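You operate a simulated robot arm through the tools that you are given. There is no shell and no other tool. Be economical: measure what you need, move in short steps, check, and stop when the job is done.

You are at the controls of a simulated robot arm. One attempt, no reset.

Task
Swap the empty core on the pad turntable for the pad that the table card names.
Fine: the core stands on the table, the steel weight lies on the pad, the drag dial is as on the card.

It is judged by the outcome, as a careful person would: the job done as asked, and still so three seconds after it is handed in. It fails if anything else is knocked over, pushed out of place, dropped, spilled or broken.

Robot
A 6-joint arm with a two-finger parallel gripper, fixed in place. Base frame: the origin is at the foot of the arm, x ahead of it, y to its left, z up; the work surface is at about z = 0. Lengths are in cm, angles in rad, forces in N, time in s.
With the tool pointing down near the work surface it reaches from about 18 to 46 cm from the base axis. Its first joint turns from -1.222 to 1.222 rad. Payload 1.9 kg.
The tool frame sits at the grasp point between the pads (the TCP): z along the fingers, y along the line on which they close. The tips reach 2.3 cm beyond it. The gripper opens to 9.4 cm. The fingers are 3.8 cm wide and 1 cm thick; the gripper's body (5.4 by 9.6 cm) begins 3.9 cm behind the TCP.
Orientation is that of the tool frame in the base frame, as a unit quaternion [w, x, y, z]. With the fingers straight down and closing along the base's y, the tool's x points along the base's -x, its y along +y and its z along -z.

Tools
- The arm moves only by the tool drive_tool. Its argument "motion" is text: rows parted by semicolons, each of 6 numbers parted by spaces: the shift along the base's x, y, z in units of 300 mm (1.0 is 300 mm), then the turn, a rotation vector about the base's x, y, z in units of 90 degrees (1.0 is 90 degrees). In form: tx ty tz ax ay az; .... A call has 1 to 12 rows; each row is the pose to reach, as a shift and turn from the pose commanded when the call began. "hand" is the opening, from 0 (shut) to 1 (fully open), set as the call begins (left out, the last holds). A call with a number of a shift or a turn outside -1 to 1 is refused whole. A row lasts 0.2 s, in which the tool goes at most 5 cm and 0.15 rad; a call with a longer step from one row to the next is refused whole, and so is a gripper value outside its range. Where a pose cannot be reached the arm comes as near as it can. A force on the tool above 40 N (or 10 N above the force at the start of the call, whichever is more), or a blocked arm, ends the call early, and 0.2 s more pass. Each finger travels about 10.8 cm/s and halts on what it meets, pressing with about 35 N; the grip force reading is that of the motor and also rises with nothing between the fingers. The clock runs only during rows and for 0.2 s after the last one: add rows that repeat a pose to give the fingers time. The reply holds the time, the measured pose of the TCP, the force on the tool along the base axes, the opening and the grip force, in the units named above and with some noise, with the torque about the TCP (base axes, N m) and any sound that the robot's microphone picked up.
- Cameras (640 x 400 px; columns grow to the right, rows downward): "scene" is fixed at [5, 32.15, 44.18]; the picture's right is [-0.79, -0.61, 0.00], its down [-0.35, 0.45, -0.82] and it looks along [0.50, -0.65, -0.57] (base axes); focal length 214 px, centre (320, 200). "wrist" rides on the gripper at [8.7, 1.6, -7.5] in the tool frame; the picture's right is [-0.18, 0.98, 0.00], its down [-0.58, -0.11, -0.81] and it looks along [-0.79, -0.15, 0.59] (tool axes); focal length 243 px, centre (320, 200). There is no depth. A picture from a camera that has moved, and an enlarged one, comes with that camera's place and axes in the base frame and with its lens. The place of the scene camera against the robot may be out by one fixed shift of up to 2.5 cm in any direction.
- camera(camera): a new picture of that camera. No time passes.
- zoom(camera, box): a new picture of the part [left, top, right, bottom] of that camera's present view, enlarged. No time passes.
- hand_in(): hands the job in; it is judged then, once.

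Work in short steps. Places have to be worked out from the pictures, the camera data and where the tool is seen: move nearer, look again, correct. Check each grasp and each placing, and mend what went wrong. You have 120 turns and 68 pictures in all, those below and enlarged ones among them. Open the gripper and draw the arm clear of the work before you hand the job in, unless the task says otherwise; then end with one line.

The tools are called after "Emit:" as name(argument=value, ...) on one line, values as JSON. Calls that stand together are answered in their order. drive_tool: Moves the arm, as the interface text tells. Its arguments: {"type":"object","properties":{"motion":{"type":"string"},"hand":{"type":"number"}},"required":["motion"]} The other tools are called the same way: camera (camera) takes a picture; zoom (camera, box) takes an enlarged picture of a part of a camera's view; hand_in () hands the job in.

At the start:

```text
t: 0.0
tool_pos: [24.36, 11.58, 37.09]
orientation: [0.0, -0.001, 1.0, 0.002]
force: [0.1, -0.5, -0.1]
ft_torque: [-0.01, 0.03, 0.04]
finger_gap: 9.41
finger_force: 0.0
```

scene: 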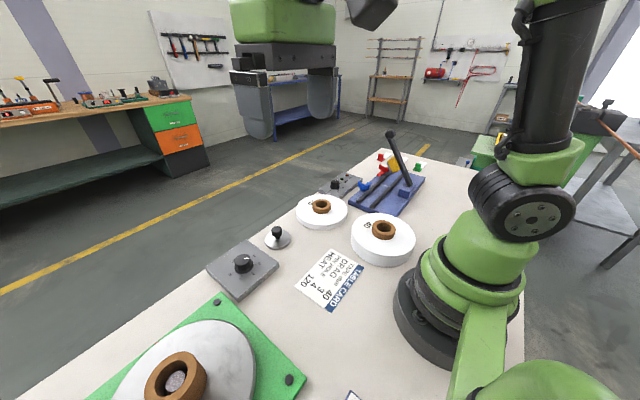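
wrist: 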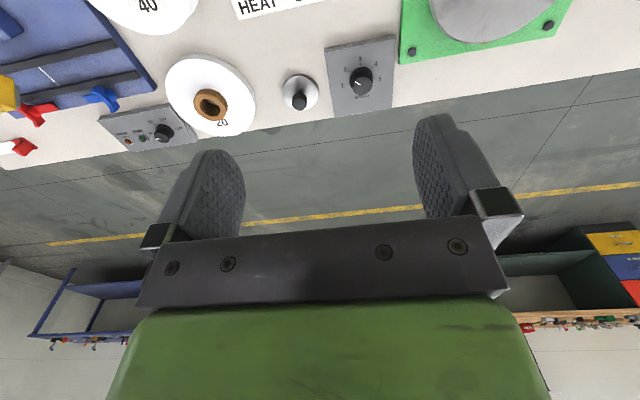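

I start by reading the card and the scene in close-up.

Emit:
zoom(camera="scene", box=[280, 230, 400, 320])

Emit:
zoom(camera="scene", box=[200, 140, 440, 300])

Emit:
zoom(camera="wrist", box=[0, 0, 640, 180])

Emit:
zoom(camera="scene", box=[80, 280, 380, 400])

```text
4.44 times, centred on (340, 275) of scene
camera zoom: at [5.0, 32.15, 44.18], right [-0.79, -0.61, 0.0], down [-0.35, 0.45, -0.82], along [0.5, -0.65, -0.57], focal length 953 px, centre (231, -133)
```

zoom: 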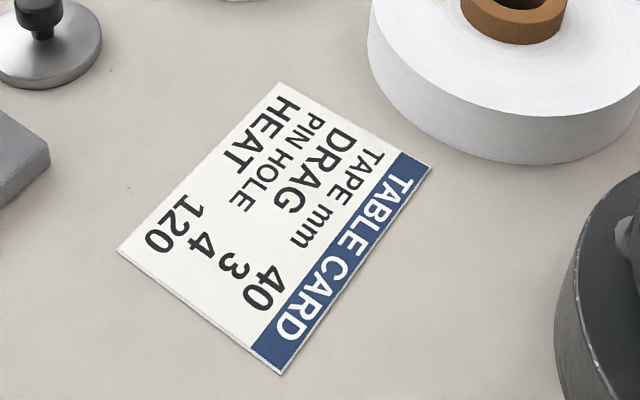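

```text
2.50 times, centred on (320, 220) of scene
camera zoom: at [5.0, 32.15, 44.18], right [-0.79, -0.61, 0.0], down [-0.35, 0.45, -0.82], along [0.5, -0.65, -0.57], focal length 536 px, centre (320, 150)
```

zoom: 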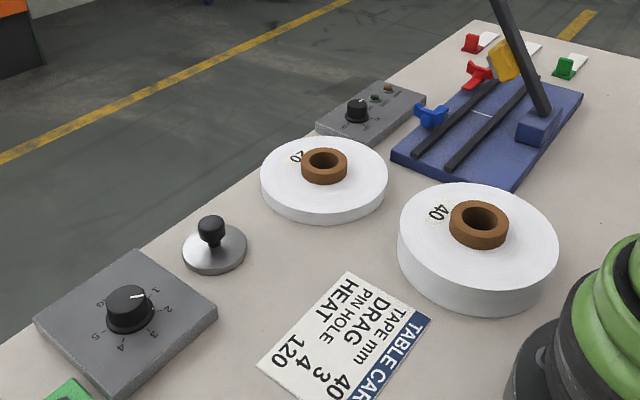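

```text
1.00 times, centred on (320, 90) of wrist (not enlarged: the box is as wide or as high as the picture)
camera zoom: at [15.71, 13.37, 44.62], right [0.18, 0.98, 0.0], down [0.58, -0.11, 0.81], along [0.79, -0.15, -0.59], focal length 243 px, centre (320, 310)
```

zoom: 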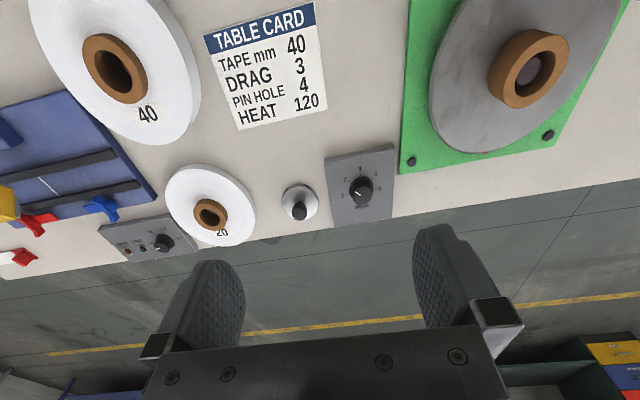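

```text
2.13 times, centred on (230, 340) of scene
camera zoom: at [5.0, 32.15, 44.18], right [-0.79, -0.61, 0.0], down [-0.35, 0.45, -0.82], along [0.5, -0.65, -0.57], focal length 458 px, centre (512, -99)
```

zoom: 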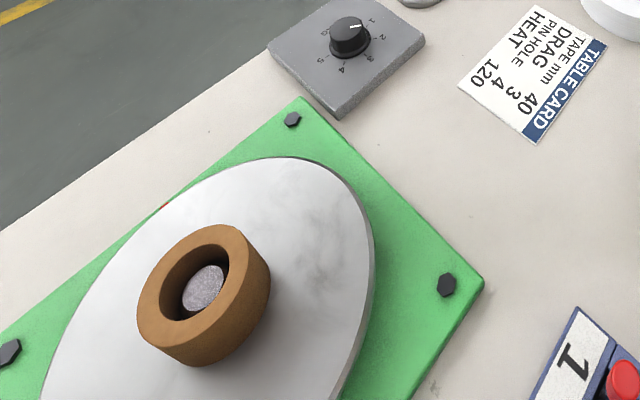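

The card asks for tape 40 and drag 3; pin hole and heat aren't part of the task. I need to see the turntable fully and the area beside it, so I take a wider look there.

Emit:
zoom(camera="scene", box=[0, 380, 640, 400])

Emit:
zoom(camera="wrist", box=[0, 0, 640, 10])

```text
1.00 times, centred on (320, 390) of scene (not enlarged: the box is as wide or as high as the picture)
camera zoom: at [5.0, 32.15, 44.18], right [-0.79, -0.61, 0.0], down [-0.35, 0.45, -0.82], along [0.5, -0.65, -0.57], focal length 214 px, centre (320, 10)
```

zoom: 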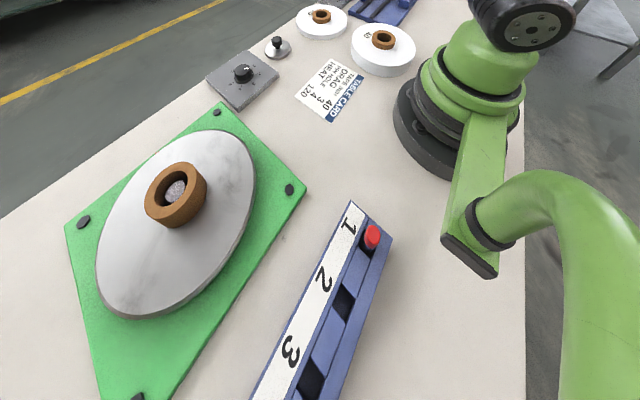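

```text
1.00 times, centred on (320, 5) of wrist (not enlarged: the box is as wide or as high as the picture)
camera zoom: at [15.71, 13.37, 44.62], right [0.18, 0.98, 0.0], down [0.58, -0.11, 0.81], along [0.79, -0.15, -0.59], focal length 243 px, centre (320, 395)
```

zoom: 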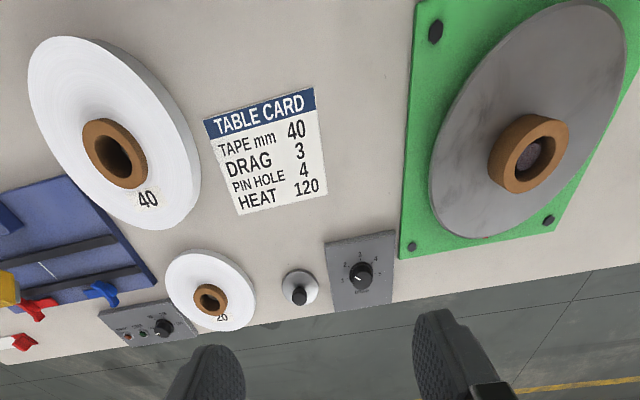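

The whole layout is visible: core on turntable near (26,36), pad 40 near (17,-11), weight near (39,5), dial near (38,16). I move over toward the turntable core for a nearer look.

Emit:
drive_tool(motion="0 0.1227 -0.08 0 0 0; 0 0.2453 -0.16 0 0 0; 0 0.368 -0.24 0 0 0; 0 0.4907 -0.32 0 0 0; 0 0.6133 -0.4 0 0 0; 0 0.6133 -0.4 0 0 0", hand=1)

Emit:
zoom(camera="wrist", box=[0, 80, 640, 90])

Emit:
camera(camera="scene")

```text
t: 1.4
tool_pos: [24.31, 30.1, 25.18]
orientation: [0.002, -0.001, 1.0, 0.002]
force: [-0.5, 0.7, -0.1]
ft_torque: [-0.02, -0.03, 0.0]
finger_gap: 9.42
finger_force: 0.1
```

```text
1.00 times, centred on (320, 85) of wrist (not enlarged: the box is as wide or as high as the picture)
camera zoom: at [15.68, 31.84, 32.68], right [0.18, 0.98, 0.0], down [0.58, -0.11, 0.81], along [0.79, -0.15, -0.59], focal length 243 px, centre (320, 315)
```

zoom: 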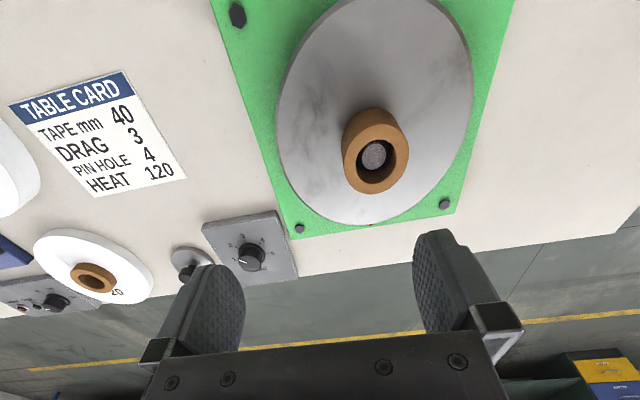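

```text
58 pictures are left
```

scene: 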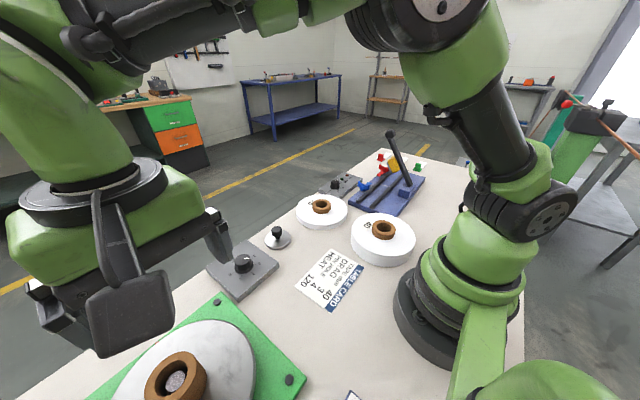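

Core top triangulates to about (25.7, 35.5, 6). A close-up gives its rim heights and the spindle.

Emit:
zoom(camera="wrist", box=[300, -160, 460, -20])

Emit:
zoom(camera="scene", box=[110, 320, 260, 420])

```text
refused: -160 is not a number from 0 to 400
```

```text
refused: 420 is not a number from 0 to 400
```

Emit:
zoom(camera="wrist", box=[290, 0, 470, 100])

Emit:
zoom(camera="scene", box=[110, 300, 270, 400])

```text
3.56 times, centred on (380, 50) of wrist
camera zoom: at [15.68, 31.84, 32.68], right [0.18, 0.98, 0.0], down [0.58, -0.11, 0.81], along [0.79, -0.15, -0.59], focal length 863 px, centre (107, 733)
```

zoom: 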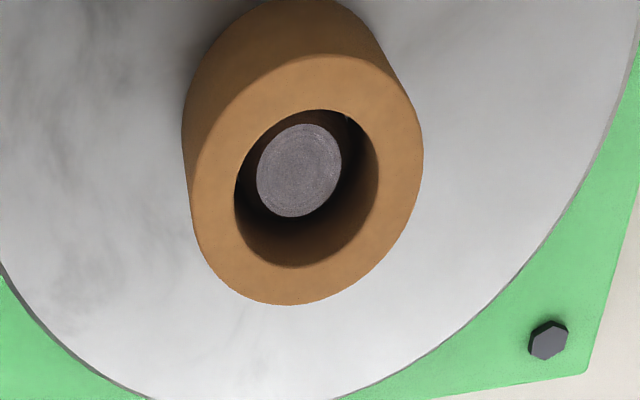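

```text
4.00 times, centred on (190, 350) of scene
camera zoom: at [5.0, 32.15, 44.18], right [-0.79, -0.61, 0.0], down [-0.35, 0.45, -0.82], along [0.5, -0.65, -0.57], focal length 858 px, centre (840, -400)
```

zoom: 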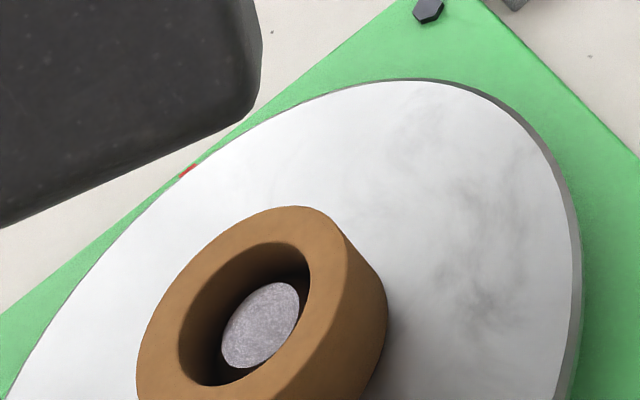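

Rim centre is about (26.5, 35.4) at z≈6. I move to hover above it at z=15 and look again.

Emit:
drive_tool(motion="0.0238 0.06 -0.112 0 0 0; 0.0475 0.12 -0.224 0 0 0; 0.0713 0.1807 -0.3367 0 0 0; 0.0713 0.1807 -0.3367 0 0 0")

Emit:
camera(camera="wrist")

Emit:
camera(camera="scene")

```text
t: 2.4
tool_pos: [26.52, 35.61, 15.09]
orientation: [-0.001, 0.0, 1.0, 0.002]
force: [-0.1, -0.5, 0.5]
ft_torque: [0.0, -0.04, -0.01]
finger_gap: 9.42
finger_force: 0.1
```

```text
55 pictures are left
camera wrist: at [17.82, 37.32, 22.5], right [0.18, 0.98, 0.0], down [0.58, -0.11, 0.81], along [0.79, -0.15, -0.59], focal length 243 px, centre (320, 200)
```

wrist: 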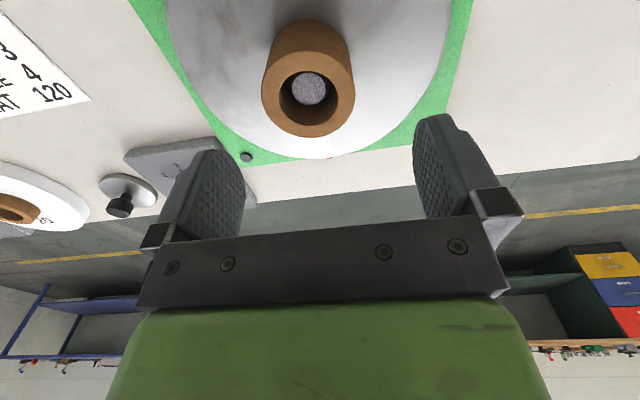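

```text
54 pictures are left
```

scene: 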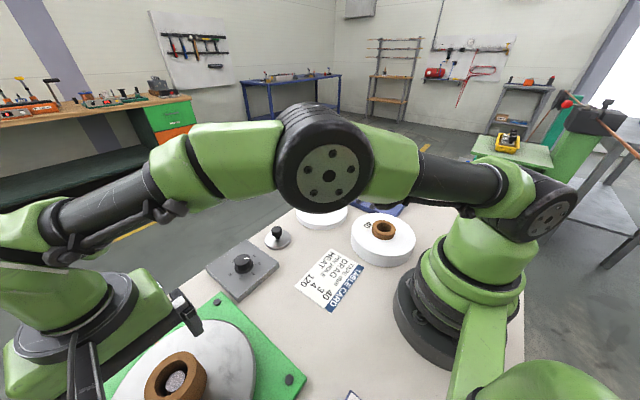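

Triangulating both wrist views puts the rim at about (25.85, 35.1), z≈8.3, diameter ≈6. I go down to z=10.5 and check.

Emit:
drive_tool(motion="-0.0217 -0.01 -0.075 0 0 0; -0.0217 -0.01 -0.15 0 0 0; -0.0217 -0.01 -0.15 0 0 0")

Emit:
camera(camera="wrist")

Emit:
zoom(camera="scene", box=[0, 380, 640, 400])

```text
t: 3.2
tool_pos: [25.81, 35.37, 10.45]
orientation: [0.0, 0.0, 1.0, 0.001]
force: [0.5, -0.2, -0.4]
ft_torque: [0.02, 0.0, -0.01]
finger_gap: 9.38
finger_force: 0.0
```

```text
53 pictures are left
camera wrist: at [17.14, 36.94, 17.98], right [0.18, 0.98, 0.0], down [0.58, -0.11, 0.81], along [0.79, -0.15, -0.59], focal length 243 px, centre (320, 200)
```

wrist: 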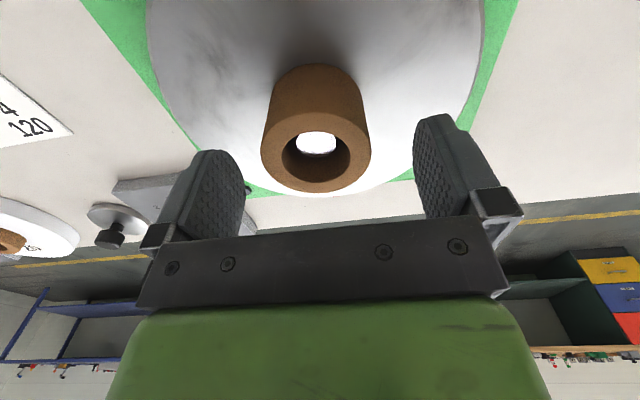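

```text
1.00 times, centred on (320, 390) of scene (not enlarged: the box is as wide or as high as the picture)
camera zoom: at [5.0, 32.15, 44.18], right [-0.79, -0.61, 0.0], down [-0.35, 0.45, -0.82], along [0.5, -0.65, -0.57], focal length 214 px, centre (320, 10)
```

zoom: 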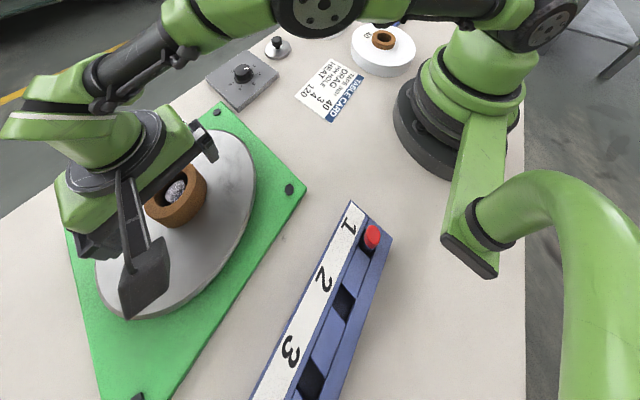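

Centred well (rim centre ≈(25.9, 35.05), disc top ≈4.5–5). I lower to z=8 so the tips stay above the disc, then close.

Emit:
drive_tool(motion="0 -0.008 -0.04 0 0 0; 0 -0.008 -0.0833 0 0 0; 0 -0.008 -0.0833 0 0 0")

Emit:
drive_tool(motion="0 0 0 0 0 0; 0 0 0 0 0 0; 0 0 0 0 0 0", hand=0.45)

Emit:
camera(camera="wrist")

```text
t: 4.0
tool_pos: [25.77, 35.01, 7.98]
orientation: [0.001, 0.0, 1.0, 0.002]
force: [0.3, 0.5, -0.4]
ft_torque: [-0.01, 0.01, -0.01]
finger_gap: 9.39
finger_force: 0.0
```

```text
t: 4.8
tool_pos: [25.85, 34.94, 7.97]
orientation: [0.0, 0.0, 1.0, 0.001]
force: [0.4, 1.2, -1.2]
ft_torque: [-0.03, 0.02, -0.02]
finger_gap: 5.68
finger_force: 35.0
```

```text
51 pictures are left
camera wrist: at [17.16, 36.67, 15.52], right [0.18, 0.98, 0.0], down [0.58, -0.11, 0.81], along [0.79, -0.15, -0.59], focal length 243 px, centre (320, 200)
```

wrist: 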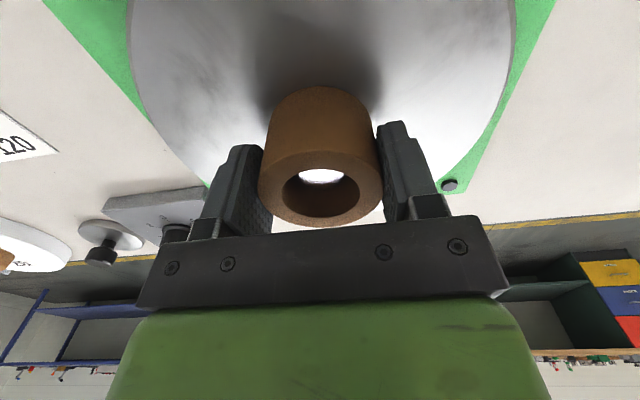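

The core is held (5.68 cm, grip 35 N). I lift it straight off the spindle.

Emit:
drive_tool(motion="0 0 0.05 0 0 0; 0 0 0.1 0 0 0; 0 0 0.2 0 0 0; 0 0 0.3 0 0 0; 0 0 0.4 0 0 0; 0 0 0.4 0 0 0")

Emit:
zoom(camera="scene", box=[0, 380, 640, 400])

Emit:
camera(camera="wrist")

```text
t: 6.2
tool_pos: [25.84, 34.92, 20.1]
orientation: [0.001, 0.0, 1.0, 0.001]
force: [0.4, -0.6, 0.0]
ft_torque: [-0.02, -0.02, 0.01]
finger_gap: 5.72
finger_force: 35.4
```

```text
1.00 times, centred on (320, 390) of scene (not enlarged: the box is as wide or as high as the picture)
camera zoom: at [5.0, 32.15, 44.18], right [-0.79, -0.61, 0.0], down [-0.35, 0.45, -0.82], along [0.5, -0.65, -0.57], focal length 214 px, centre (320, 10)
```

zoom: 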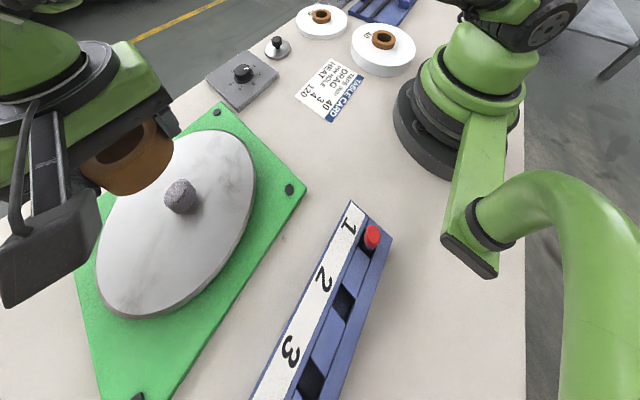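

```text
49 pictures are left
camera wrist: at [17.22, 36.66, 27.59], right [0.18, 0.98, 0.0], down [0.58, -0.11, 0.81], along [0.79, -0.15, -0.59], focal length 243 px, centre (320, 200)
```

wrist: 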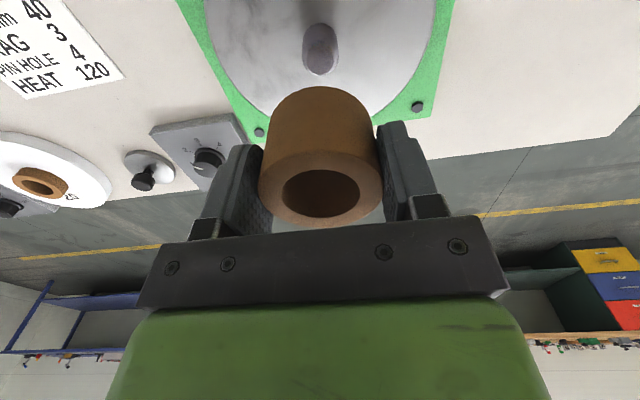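

The core is off; the spindle top is at about (25.9, 35.0, 7.6). I carry the core to the free table patch near (20, 17.3), first to z=12.

Emit:
drive_tool(motion="-0.039 -0.117 -0.0 0 0 0; -0.078 -0.234 -0.05 0 0 0; -0.117 -0.351 -0.12 0 0 0; -0.156 -0.468 -0.2 0 0 0; -0.195 -0.585 -0.267 0 0 0; -0.195 -0.585 -0.267 0 0 0")

Emit:
zoom(camera="scene", box=[0, 380, 640, 400])

Emit:
zoom(camera="wrist", box=[0, 0, 640, 200])

```text
t: 7.6
tool_pos: [20.09, 17.52, 11.98]
orientation: [0.0, 0.0, 1.0, 0.002]
force: [0.4, -1.0, -0.1]
ft_torque: [0.01, 0.01, 0.02]
finger_gap: 5.71
finger_force: 35.3
```

```text
1.00 times, centred on (320, 390) of scene (not enlarged: the box is as wide or as high as the picture)
camera zoom: at [5.0, 32.15, 44.18], right [-0.79, -0.61, 0.0], down [-0.35, 0.45, -0.82], along [0.5, -0.65, -0.57], focal length 214 px, centre (320, 10)
```

zoom: 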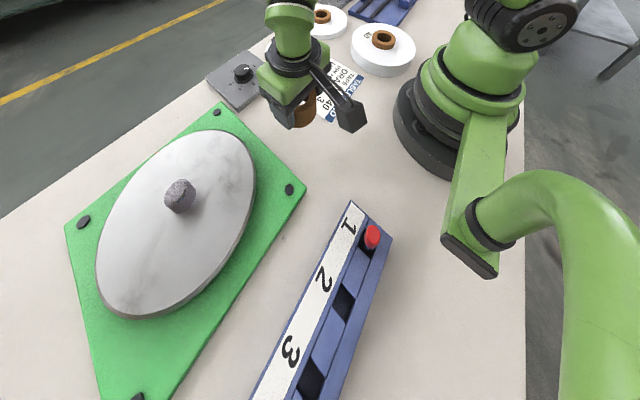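

```text
1.00 times, centred on (320, 100) of wrist (not enlarged: the box is as wide or as high as the picture)
camera zoom: at [11.45, 19.11, 19.54], right [0.18, 0.98, 0.0], down [0.58, -0.11, 0.81], along [0.79, -0.15, -0.59], focal length 243 px, centre (320, 300)
```

zoom: 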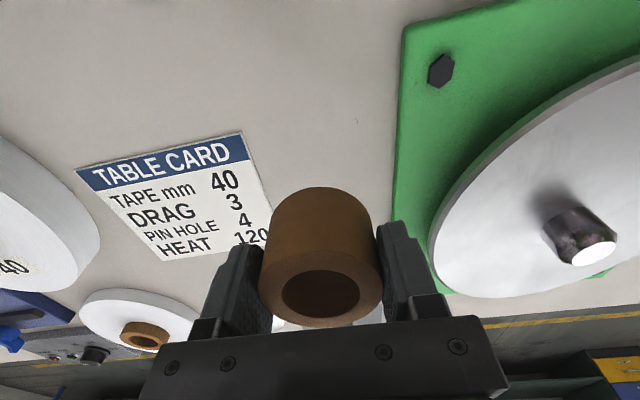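

Gap between card (y≈12.3) and plate (y≈23) is centred on the core. I lower to about z=4 and watch the force.

Emit:
drive_tool(motion="0 0 -0.08 0 0 0; 0 0 -0.16 0 0 0; 0 0 -0.22 0 0 0; 0 0 -0.25 0 0 0; 0 0 -0.265 0 0 0; 0 0 -0.265 0 0 0")

Emit:
drive_tool(motion="0 0 -0.005 0 0 0; 0 0 -0.01 0 0 0; 0 0 -0.01 0 0 0")

Emit:
zoom(camera="scene", box=[220, 190, 400, 320])

```text
t: 9.0
tool_pos: [19.88, 17.47, 3.85]
orientation: [0.001, 0.0, 1.0, 0.002]
force: [-0.6, -1.1, -0.8]
ft_torque: [0.03, -0.01, 0.01]
finger_gap: 5.68
finger_force: 34.8
```

```text
t: 9.8
tool_pos: [20.01, 17.37, 3.8]
orientation: [0.0, 0.0, 1.0, 0.002]
force: [-1.6, -6.3, 33.9]
ft_torque: [-0.64, -0.04, -0.03]
finger_gap: 5.69
finger_force: 34.9
```

```text
3.08 times, centred on (310, 255) of scene
camera zoom: at [5.0, 32.14, 44.19], right [-0.79, -0.61, 0.0], down [-0.35, 0.45, -0.82], along [0.5, -0.65, -0.57], focal length 660 px, centre (351, 31)
```

zoom: 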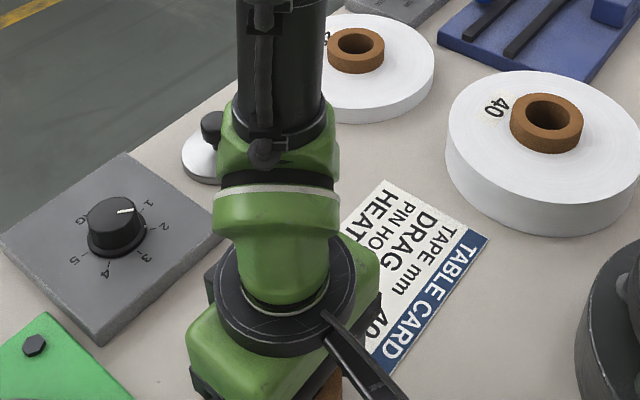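

Contact: 34 N at TCP z=3.8, so the core bottom is on the table (and the disc top is at ≈4.2). I ease off slightly and open partway.

Emit:
drive_tool(motion="0 0 0.006 0 0 0; 0 0 0.006 0 0 0")

Emit:
drive_tool(motion="0 0 0 0 0 0; 0 0 0 0 0 0; 0 0 0 0 0 0", hand=0.76)

Emit:
drive_tool(motion="0 0 0.06 0 0 0; 0 0 0.15 0 0 0; 0 0 0.3 0 0 0; 0 0 0.3 0 0 0")

Emit:
zoom(camera="wrist", box=[0, 0, 640, 100])

```text
t: 10.4
tool_pos: [19.97, 17.3, 3.92]
orientation: [0.0, -0.002, 1.0, 0.0]
force: [1.1, -0.3, 0.0]
ft_torque: [0.01, 0.02, 0.0]
finger_gap: 5.71
finger_force: 34.4
```

```text
t: 11.2
tool_pos: [19.98, 17.52, 3.79]
orientation: [0.0, 0.001, 1.0, 0.002]
force: [-0.3, 0.1, -0.3]
ft_torque: [-0.02, 0.0, -0.01]
finger_gap: 7.16
finger_force: 0.0
```

```text
t: 12.2
tool_pos: [20.08, 17.38, 12.9]
orientation: [0.0, 0.0, 1.0, 0.001]
force: [-0.5, 0.0, 0.0]
ft_torque: [0.03, -0.02, 0.0]
finger_gap: 7.14
finger_force: 0.0
```

```text
1.00 times, centred on (320, 50) of wrist (not enlarged: the box is as wide or as high as the picture)
camera zoom: at [11.38, 19.1, 20.43], right [0.18, 0.98, 0.0], down [0.58, -0.11, 0.81], along [0.79, -0.15, -0.59], focal length 243 px, centre (320, 350)
```

zoom: 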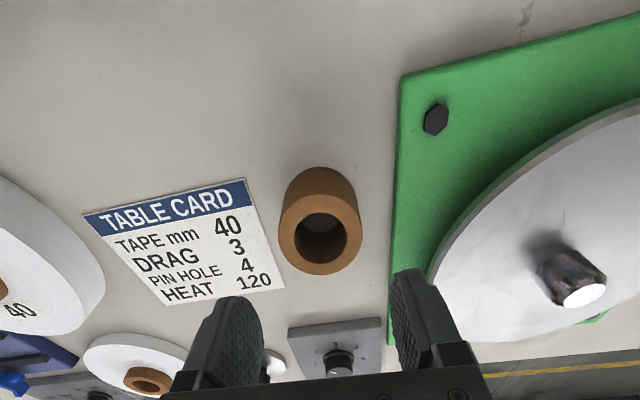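

The core stands upright on the table. Next I move over pad 40 at about (17.5,-11), keeping high.

Emit:
drive_tool(motion="0 -0.06 0.13 0 0 0; -0.01 -0.19 0.19 0 0 0; -0.02 -0.33 0.24 0 0 0; -0.03 -0.48 0.27 0 0 0; -0.045 -0.63 0.29 0 0 0; -0.06 -0.77 0.3 0 0 0; -0.067 -0.91 0.303 0 0 0; -0.067 -0.91 0.303 0 0 0", hand=1)

Emit:
zoom(camera="wrist", box=[0, 0, 640, 100])

```text
t: 14.0
tool_pos: [17.94, -9.82, 21.98]
orientation: [0.0, 0.0, 1.0, 0.002]
force: [0.0, 0.8, 0.2]
ft_torque: [-0.03, -0.02, 0.0]
finger_gap: 9.42
finger_force: 0.0
```

```text
1.00 times, centred on (320, 50) of wrist (not enlarged: the box is as wide or as high as the picture)
camera zoom: at [9.3, -8.19, 29.5], right [0.18, 0.98, 0.0], down [0.58, -0.11, 0.81], along [0.79, -0.15, -0.59], focal length 243 px, centre (320, 350)
```

zoom: 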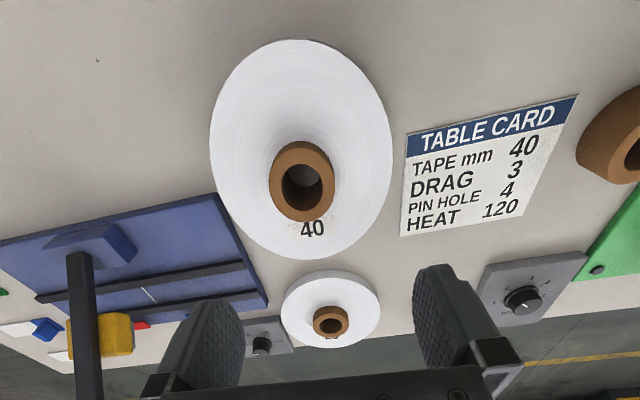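

Pad rim at ≈(17.4,-11.1), z≈5.5. I descend to z=12 above it for a closer check.

Emit:
drive_tool(motion="-0.01 -0.02 -0.12 0 0 0; -0.02 -0.037 -0.24 0 0 0; -0.02 -0.037 -0.3333 0 0 0; -0.02 -0.037 -0.3333 0 0 0")

Emit:
camera(camera="wrist")

Emit:
zoom(camera="scene", box=[300, 140, 480, 260])

```text
t: 15.0
tool_pos: [17.43, -11.06, 12.06]
orientation: [0.0, 0.0, 1.0, 0.0]
force: [0.8, -0.4, 0.6]
ft_torque: [-0.01, -0.02, -0.02]
finger_gap: 9.4
finger_force: 0.0
```

```text
43 pictures are left
camera wrist: at [8.76, -9.36, 19.52], right [0.18, 0.98, 0.0], down [0.58, -0.11, 0.81], along [0.79, -0.15, -0.59], focal length 243 px, centre (320, 200)
```

wrist: 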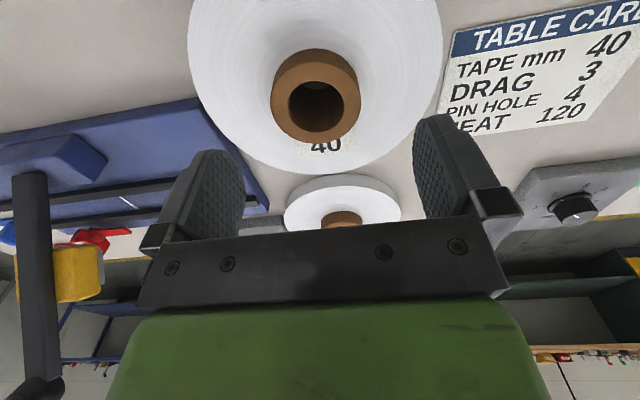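

```text
3.33 times, centred on (390, 200) of scene
camera zoom: at [5.0, 32.15, 44.18], right [-0.79, -0.61, 0.0], down [-0.35, 0.45, -0.82], along [0.5, -0.65, -0.57], focal length 715 px, centre (87, 200)
```

zoom: 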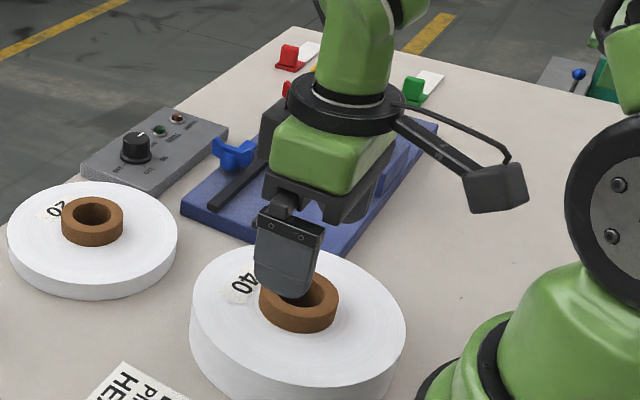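

Rim centre refined to (17.6,-11.25), rim z≈5.2, roll top ≈4. I descend to z=7 then creep until the tips just meet the roll top.

Emit:
drive_tool(motion="0.007 -0.005 -0.09 0 0 0; 0.007 -0.005 -0.155 0 0 0; 0.007 -0.005 -0.168 0 0 0; 0.007 -0.005 -0.168 0 0 0")

Emit:
drive_tool(motion="0 0 -0.005 0 0 0; 0 0 -0.010 0 0 0; 0 0 -0.015 0 0 0; 0 0 -0.015 0 0 0")

Emit:
camera(camera="wrist")

```text
t: 16.0
tool_pos: [17.55, -11.16, 6.95]
orientation: [0.001, 0.0, 1.0, 0.001]
force: [0.0, -0.2, 0.6]
ft_torque: [-0.01, -0.01, -0.01]
finger_gap: 9.4
finger_force: 0.0
```

```text
t: 17.0
tool_pos: [17.56, -11.21, 6.42]
orientation: [-0.001, 0.0, 1.0, 0.002]
force: [-0.3, -0.2, 0.6]
ft_torque: [0.03, -0.03, -0.03]
finger_gap: 9.41
finger_force: 0.0
```

```text
41 pictures are left
camera wrist: at [8.95, -9.46, 14.02], right [0.18, 0.98, 0.0], down [0.58, -0.11, 0.81], along [0.79, -0.15, -0.59], focal length 243 px, centre (320, 200)
```

wrist: 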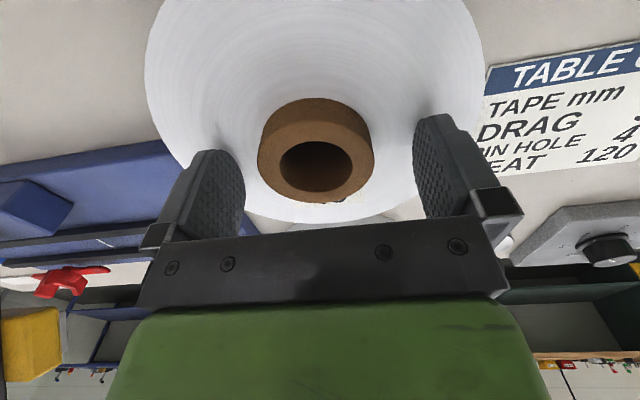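

Still no contact at 6.42 (tips ≈4.1). Creep a bit more.

Emit:
drive_tool(motion="0 0 -0.004 0 0 0; 0 0 -0.008 0 0 0; 0 0 -0.011 0 0 0; 0 0 -0.011 0 0 0")

```text
t: 17.8
tool_pos: [17.65, -11.13, 6.36]
orientation: [0.001, 0.0, 1.0, 0.0]
force: [-2.1, 1.3, 7.9]
ft_torque: [-0.42, 0.19, 0.02]
finger_gap: 9.37
finger_force: 0.1
stopped in row 3: the force on the tool passed its limit at 45 N (the readings are from after the stop); the commanded pose is now the measured one
```

Tips touched the roll top (z≈4.0). I raise 0.15 cm and close on the core.

Emit:
drive_tool(motion="0 0 0.005 0 0 0; 0 0 0.005 0 0 0")

Emit:
drive_tool(motion="0 0 0 0 0 0; 0 0 0 0 0 0; 0 0 0 0 0 0", hand=0.4)

Emit:
camera(camera="wrist")

```text
t: 18.4
tool_pos: [17.72, -11.25, 6.57]
orientation: [0.0, 0.0, 1.0, 0.0]
force: [0.4, -0.1, 0.5]
ft_torque: [0.0, 0.03, -0.01]
finger_gap: 9.38
finger_force: 0.0
```

```text
t: 19.2
tool_pos: [17.62, -11.19, 6.44]
orientation: [0.0, 0.0, 1.0, 0.0]
force: [1.5, 1.9, 1.7]
ft_torque: [-0.26, -0.22, 0.08]
finger_gap: 5.75
finger_force: 35.3
```

```text
40 pictures are left
camera wrist: at [9.0, -9.48, 13.96], right [0.18, 0.98, 0.0], down [0.58, -0.11, 0.81], along [0.79, -0.15, -0.59], focal length 243 px, centre (320, 200)
```

wrist: 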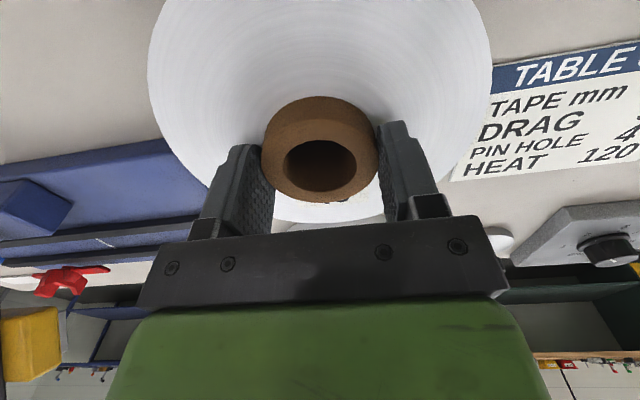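

Gripped at 5.75 cm. I lift slowly a few centimetres and check weight and tilt.

Emit:
drive_tool(motion="0 0 0.015 0 0 0; 0 0 0.03 0 0 0; 0 0 0.06 0 0 0; 0 0 0.1 0 0 0; 0 0 0.1 0 0 0")

Emit:
camera(camera="wrist")

Emit:
zoom(camera="scene", box=[300, 140, 480, 260])

```text
t: 20.4
tool_pos: [17.7, -11.22, 9.41]
orientation: [0.0, 0.001, 1.0, 0.001]
force: [-1.3, 0.7, -3.8]
ft_torque: [-0.01, 0.01, 0.04]
finger_gap: 5.74
finger_force: 35.1
```

```text
39 pictures are left
camera wrist: at [9.0, -9.46, 16.97], right [0.19, 0.98, 0.0], down [0.58, -0.11, 0.81], along [0.79, -0.15, -0.59], focal length 243 px, centre (320, 200)
```

wrist: 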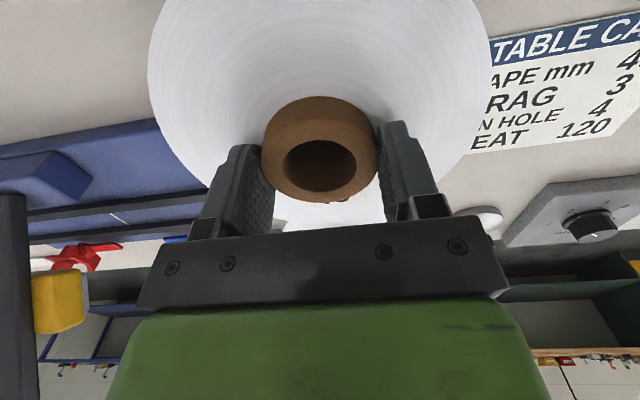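

```text
3.33 times, centred on (390, 200) of scene
camera zoom: at [5.0, 32.15, 44.18], right [-0.79, -0.61, 0.0], down [-0.35, 0.45, -0.82], along [0.5, -0.65, -0.57], focal length 715 px, centre (87, 200)
```

zoom: 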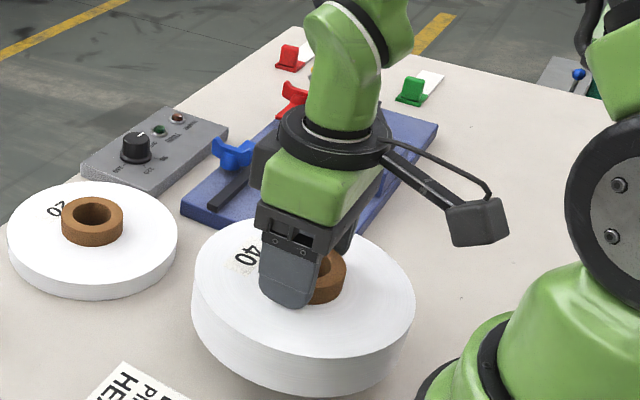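

Pad lifts level, ~0.4 kg. Spindle from two earlier views: (25.9, 35.0), top z≈7.4. I carry the pad high toward the turntable, in two legs.

Emit:
drive_tool(motion="0 0 0.1 0 0 0; 0.07 0.05 0.2 0 0 0; 0.14 0.12 0.3 0 0 0; 0.2 0.25 0.35 0 0 0; 0.22 0.38 0.35 0 0 0; 0.23 0.53 0.35 0 0 0; 0.24 0.68 0.35 0 0 0; 0.25 0.83 0.35 0 0 0; 0.26 0.95 0.35 0 0 0; 0.26 0.97 0.35 0 0 0; 0.26 0.97 0.35 0 0 0")

Emit:
camera(camera="wrist")

```text
t: 22.8
tool_pos: [25.42, 17.97, 19.97]
orientation: [0.001, -0.001, 1.0, 0.001]
force: [-0.3, -0.3, -3.7]
ft_torque: [-0.03, -0.02, 0.03]
finger_gap: 5.74
finger_force: 34.8
```

```text
37 pictures are left
camera wrist: at [16.75, 19.63, 27.41], right [0.18, 0.98, 0.0], down [0.58, -0.11, 0.81], along [0.79, -0.15, -0.59], focal length 243 px, centre (320, 200)
```

wrist: 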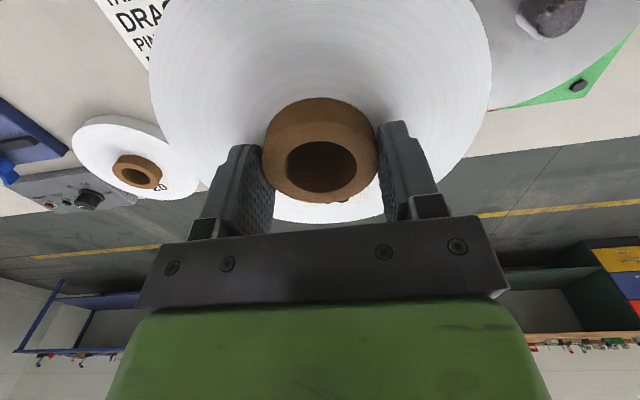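

Pad still held securely. I continue to directly above the spindle.

Emit:
drive_tool(motion="0.004 0.14 0 0 0 0; 0.008 0.28 0 0 0 0; 0.012 0.42 0 0 0 0; 0.0143 0.53 0 0 0 0; 0.0143 0.571 0 0 0 0; 0.0143 0.571 0 0 0 0; 0.0143 0.571 0 0 0 0")

Emit:
zoom(camera="scene", box=[0, 380, 640, 400])

Emit:
camera(camera="wrist")

```text
t: 24.4
tool_pos: [25.81, 35.02, 19.88]
orientation: [0.0, 0.0, 1.0, 0.001]
force: [0.1, 0.4, -3.6]
ft_torque: [0.03, -0.01, -0.01]
finger_gap: 5.75
finger_force: 34.9
```

```text
1.00 times, centred on (320, 390) of scene (not enlarged: the box is as wide or as high as the picture)
camera zoom: at [5.0, 32.15, 44.18], right [-0.79, -0.61, 0.0], down [-0.35, 0.45, -0.82], along [0.5, -0.65, -0.57], focal length 214 px, centre (320, 10)
```

zoom: 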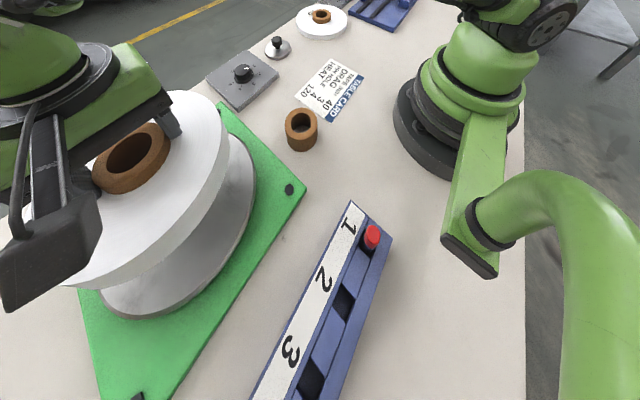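

```text
35 pictures are left
camera wrist: at [17.17, 36.74, 27.41], right [0.18, 0.98, 0.0], down [0.58, -0.11, 0.81], along [0.79, -0.15, -0.59], focal length 243 px, centre (320, 200)
```

wrist: 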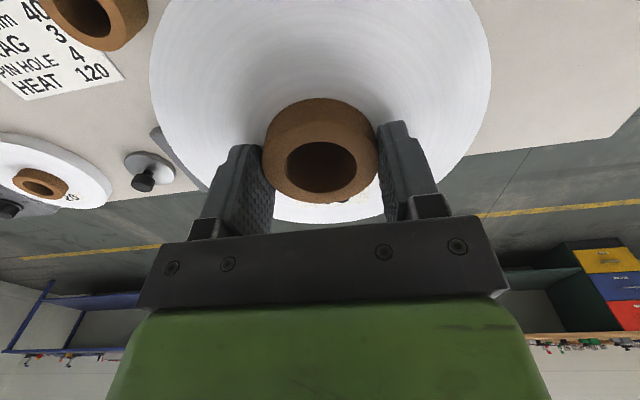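

Above the spindle. I descend to 14.3 (pad bottom just above spindle top), then slowly on down to ≈10.7.

Emit:
drive_tool(motion="0.002 0 -0.08 0 0 0; 0.002 0 -0.15 0 0 0; 0.002 0 -0.185 0 0 0; 0.002 0 -0.185 0 0 0")

Emit:
drive_tool(motion="0 0 -0.015 0 0 0; 0 0 -0.03 0 0 0; 0 0 -0.045 0 0 0; 0 0 -0.06 0 0 0; 0 0 -0.06 0 0 0")

Emit:
camera(camera="wrist")

```text
t: 25.4
tool_pos: [25.89, 35.06, 14.35]
orientation: [0.001, 0.0, 1.0, 0.0]
force: [0.0, 1.0, -4.1]
ft_torque: [-0.02, 0.03, 0.06]
finger_gap: 5.75
finger_force: 34.7
```

```text
t: 26.6
tool_pos: [25.89, 35.12, 12.59]
orientation: [0.001, 0.001, 1.0, 0.0]
force: [-0.1, 0.2, -4.0]
ft_torque: [-0.01, 0.01, -0.01]
finger_gap: 5.73
finger_force: 35.2
```

```text
34 pictures are left
camera wrist: at [17.21, 36.81, 20.1], right [0.18, 0.98, 0.0], down [0.58, -0.11, 0.81], along [0.79, -0.15, -0.59], focal length 243 px, centre (320, 200)
```

wrist: 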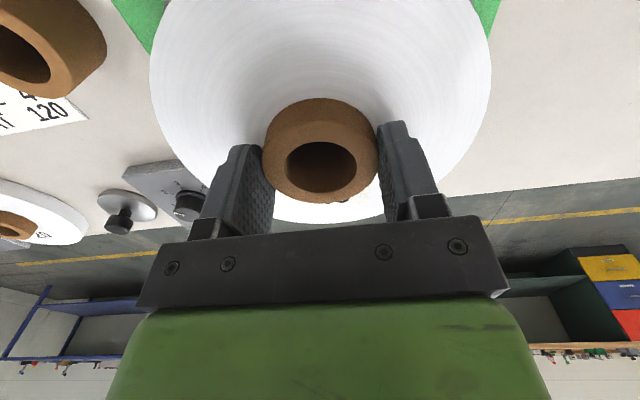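

No contact with the pad bottom at ≈6.1, so the spindle has entered the hole. Continue down to ≈10.7.

Emit:
drive_tool(motion="0 0 -0.015 0 0 0; 0 0 -0.03 0 0 0; 0 0 -0.045 0 0 0; 0 0 -0.055 0 0 0; 0 0 -0.06 0 0 0; 0 0 -0.06 0 0 0")

```text
t: 28.0
tool_pos: [25.96, 35.04, 10.85]
orientation: [0.0, 0.001, 1.0, 0.001]
force: [0.3, 0.1, -3.7]
ft_torque: [0.01, 0.01, 0.01]
finger_gap: 5.71
finger_force: 35.0
```

Emit:
drive_tool(motion="0 0 -0.004 0 0 0; 0 0 -0.008 0 0 0; 0 0 -0.012 0 0 0; 0 0 -0.016 0 0 0; 0 0 -0.016 0 0 0")

Emit:
camera(camera="wrist")

```text
t: 29.2
tool_pos: [25.88, 35.15, 10.48]
orientation: [0.003, 0.001, 1.0, 0.002]
force: [-0.4, 0.2, 3.9]
ft_torque: [-0.39, 0.08, 0.05]
finger_gap: 5.76
finger_force: 34.9
stopped in row 5: the force on the tool passed its limit at 42 N (the readings are from after the stop); the commanded pose is now the measured one
```

```text
33 pictures are left
camera wrist: at [17.28, 36.83, 18.02], right [0.19, 0.98, 0.01], down [0.58, -0.11, 0.81], along [0.8, -0.15, -0.59], focal length 243 px, centre (320, 200)
```

wrist: 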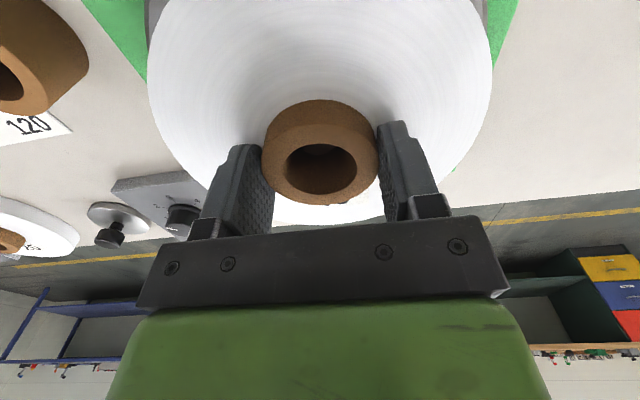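

The pad seats on the disc at z≈10.5, as expected. I release and rise.

Emit:
drive_tool(motion="0 0 0.003 0 0 0; 0 0 0.003 0 0 0; 0 0 0.003 0 0 0; 0 0 0.003 0 0 0", hand=0.9)

Emit:
drive_tool(motion="0 0 0.06 0 0 0; 0 0 0.15 0 0 0; 0 0 0.3 0 0 0; 0 0 0.4 0 0 0; 0 0 0.4 0 0 0")

Emit:
zoom(camera="wrist", box=[0, 0, 640, 100])

Emit:
zoom(camera="scene", box=[0, 380, 640, 400])

```text
t: 30.2
tool_pos: [25.89, 35.14, 10.55]
orientation: [0.003, 0.001, 1.0, 0.003]
force: [0.5, 1.1, -0.8]
ft_torque: [0.01, 0.01, -0.02]
finger_gap: 8.46
finger_force: 0.1
```

```text
t: 31.4
tool_pos: [25.94, 35.21, 22.56]
orientation: [0.002, 0.002, 1.0, 0.003]
force: [0.0, -0.2, -0.3]
ft_torque: [-0.02, 0.02, 0.02]
finger_gap: 8.43
finger_force: 0.0
```

```text
1.00 times, centred on (320, 50) of wrist (not enlarged: the box is as wide or as high as the picture)
camera zoom: at [17.4, 36.89, 30.07], right [0.19, 0.98, 0.01], down [0.58, -0.11, 0.81], along [0.8, -0.15, -0.59], focal length 243 px, centre (320, 350)
```

zoom: 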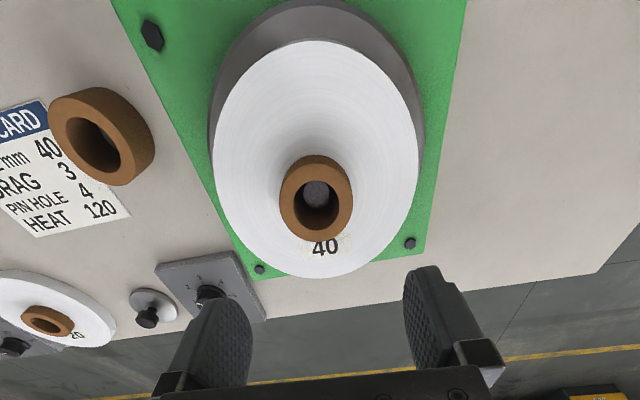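

```text
1.00 times, centred on (320, 390) of scene (not enlarged: the box is as wide or as high as the picture)
camera zoom: at [5.0, 32.15, 44.18], right [-0.79, -0.61, 0.0], down [-0.35, 0.45, -0.82], along [0.5, -0.65, -0.57], focal length 214 px, centre (320, 10)
```

zoom: 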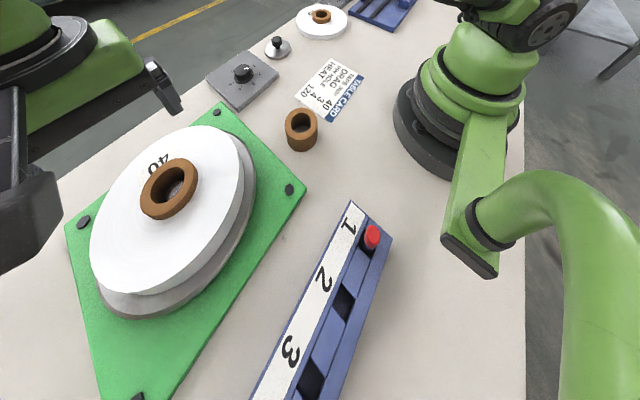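

Pad 40 sits on the turntable with the spindle in its core, and the core still stands. Next the weight: I move to above (37,5.5).

Emit:
drive_tool(motion="0.03 -0.1 0 0 0 0; 0.08 -0.23 0 0 0 0; 0.13 -0.36 0 0 0 0; 0.18 -0.49 -0.02 0 0 0; 0.23 -0.62 -0.05 0 0 0; 0.28 -0.75 -0.08 0 0 0; 0.33 -0.88 -0.12 0 0 0; 0.37 -0.987 -0.15 0 0 0; 0.37 -0.987 -0.15 0 0 0")

Emit:
zoom(camera="wrist", box=[0, 0, 640, 100])

```text
t: 33.4
tool_pos: [37.1, 5.53, 18.07]
orientation: [0.002, 0.0, 1.0, 0.002]
force: [-0.3, -0.8, -1.2]
ft_torque: [-0.02, 0.01, 0.01]
finger_gap: 8.45
finger_force: 0.0
```

```text
1.00 times, centred on (320, 50) of wrist (not enlarged: the box is as wide or as high as the picture)
camera zoom: at [28.45, 7.16, 25.6], right [0.18, 0.98, 0.01], down [0.58, -0.11, 0.81], along [0.8, -0.15, -0.59], focal length 243 px, centre (320, 350)
```

zoom: 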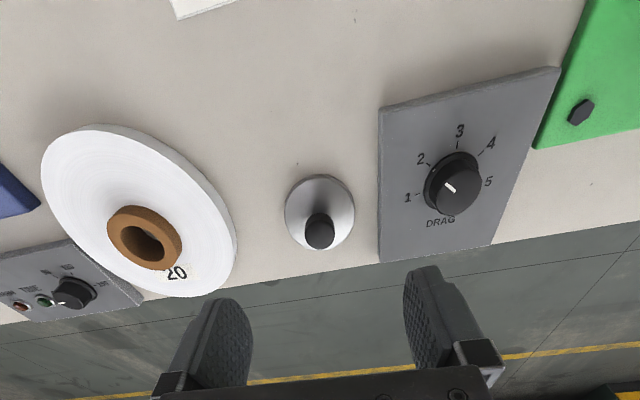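

Clear view: weight base ≈(39.4,5.1), Ø≈6.8, knob Ø≈2.4, top z≈5. I zoom in on the dial as well while it's visible.

Emit:
zoom(camera="wrist", box=[370, 0, 500, 81])

Emit:
zoom(camera="scene", box=[200, 210, 300, 310])

```text
4.92 times, centred on (435, 40) of wrist
camera zoom: at [28.45, 7.16, 25.6], right [0.18, 0.98, 0.01], down [0.58, -0.11, 0.81], along [0.8, -0.15, -0.59], focal length 1194 px, centre (-246, 985)
```

zoom: 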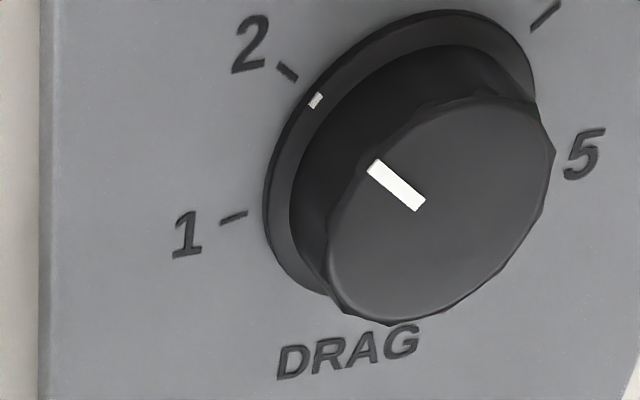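

```text
4.00 times, centred on (250, 260) of scene
camera zoom: at [5.0, 32.15, 44.18], right [-0.79, -0.61, 0.0], down [-0.35, 0.45, -0.82], along [0.5, -0.65, -0.57], focal length 858 px, centre (600, -40)
```

zoom: 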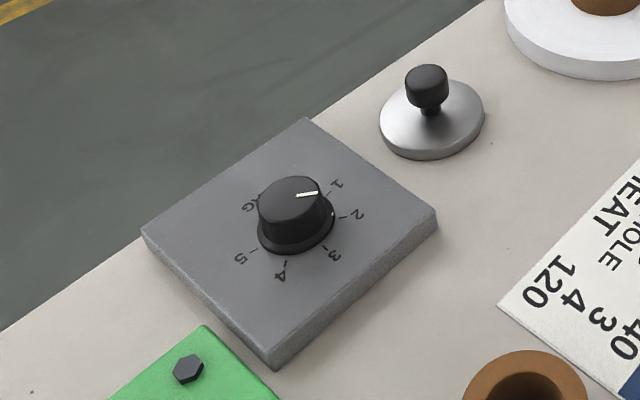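

Drag pointer is presently near 2; it needs 3. First the weight: I move over it to z=9 and check.

Emit:
drive_tool(motion="0.04 -0.0133 -0.1 0 0 0; 0.08 -0.0133 -0.2 0 0 0; 0.08 -0.0133 -0.3 0 0 0; 0.08 -0.0133 -0.3 0 0 0")

Emit:
camera(camera="wrist")

```text
t: 34.4
tool_pos: [39.52, 5.09, 9.12]
orientation: [0.002, 0.0, 1.0, 0.003]
force: [-0.6, -0.6, 0.8]
ft_torque: [0.02, 0.02, -0.01]
finger_gap: 8.45
finger_force: 0.1
```

```text
27 pictures are left
camera wrist: at [30.85, 6.77, 16.53], right [0.19, 0.98, 0.01], down [0.58, -0.11, 0.81], along [0.8, -0.15, -0.59], focal length 243 px, centre (320, 200)
```

wrist: 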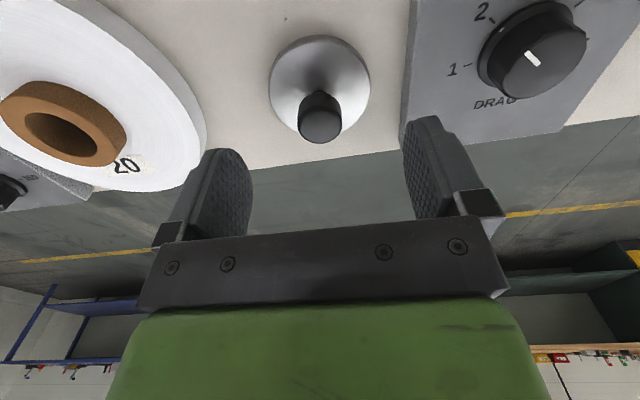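

Knob centre (39.3,5.15), top z≈4.8. The dial box edge is near the right finger, so I narrow to 5.6 cm before descending to z≈4.5, then close.

Emit:
drive_tool(motion="-0.005 0.002 0 0 0 0; -0.005 0.002 -0.06 0 0 0; -0.005 0.002 -0.12 0 0 0; -0.005 0.002 -0.152 0 0 0; -0.005 0.002 -0.152 0 0 0", hand=0.6)

Emit:
camera(camera="wrist")

```text
t: 35.6
tool_pos: [39.46, 5.2, 4.51]
orientation: [0.003, 0.001, 1.0, 0.003]
force: [0.2, 0.3, -0.4]
ft_torque: [-0.03, 0.0, 0.0]
finger_gap: 5.65
finger_force: 0.0
```

```text
26 pictures are left
camera wrist: at [30.69, 6.85, 12.03], right [0.19, 0.98, 0.01], down [0.58, -0.11, 0.81], along [0.8, -0.15, -0.59], focal length 243 px, centre (320, 200)
```

wrist: 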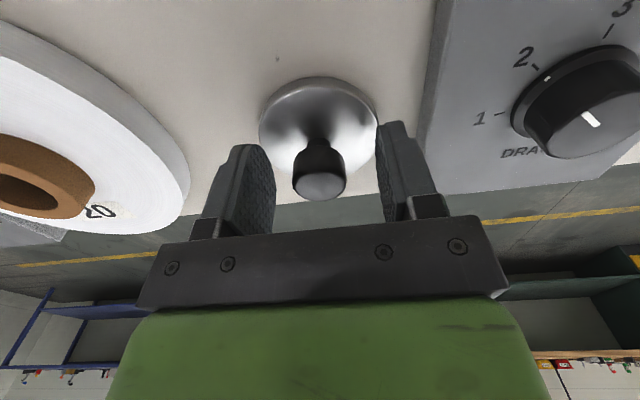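

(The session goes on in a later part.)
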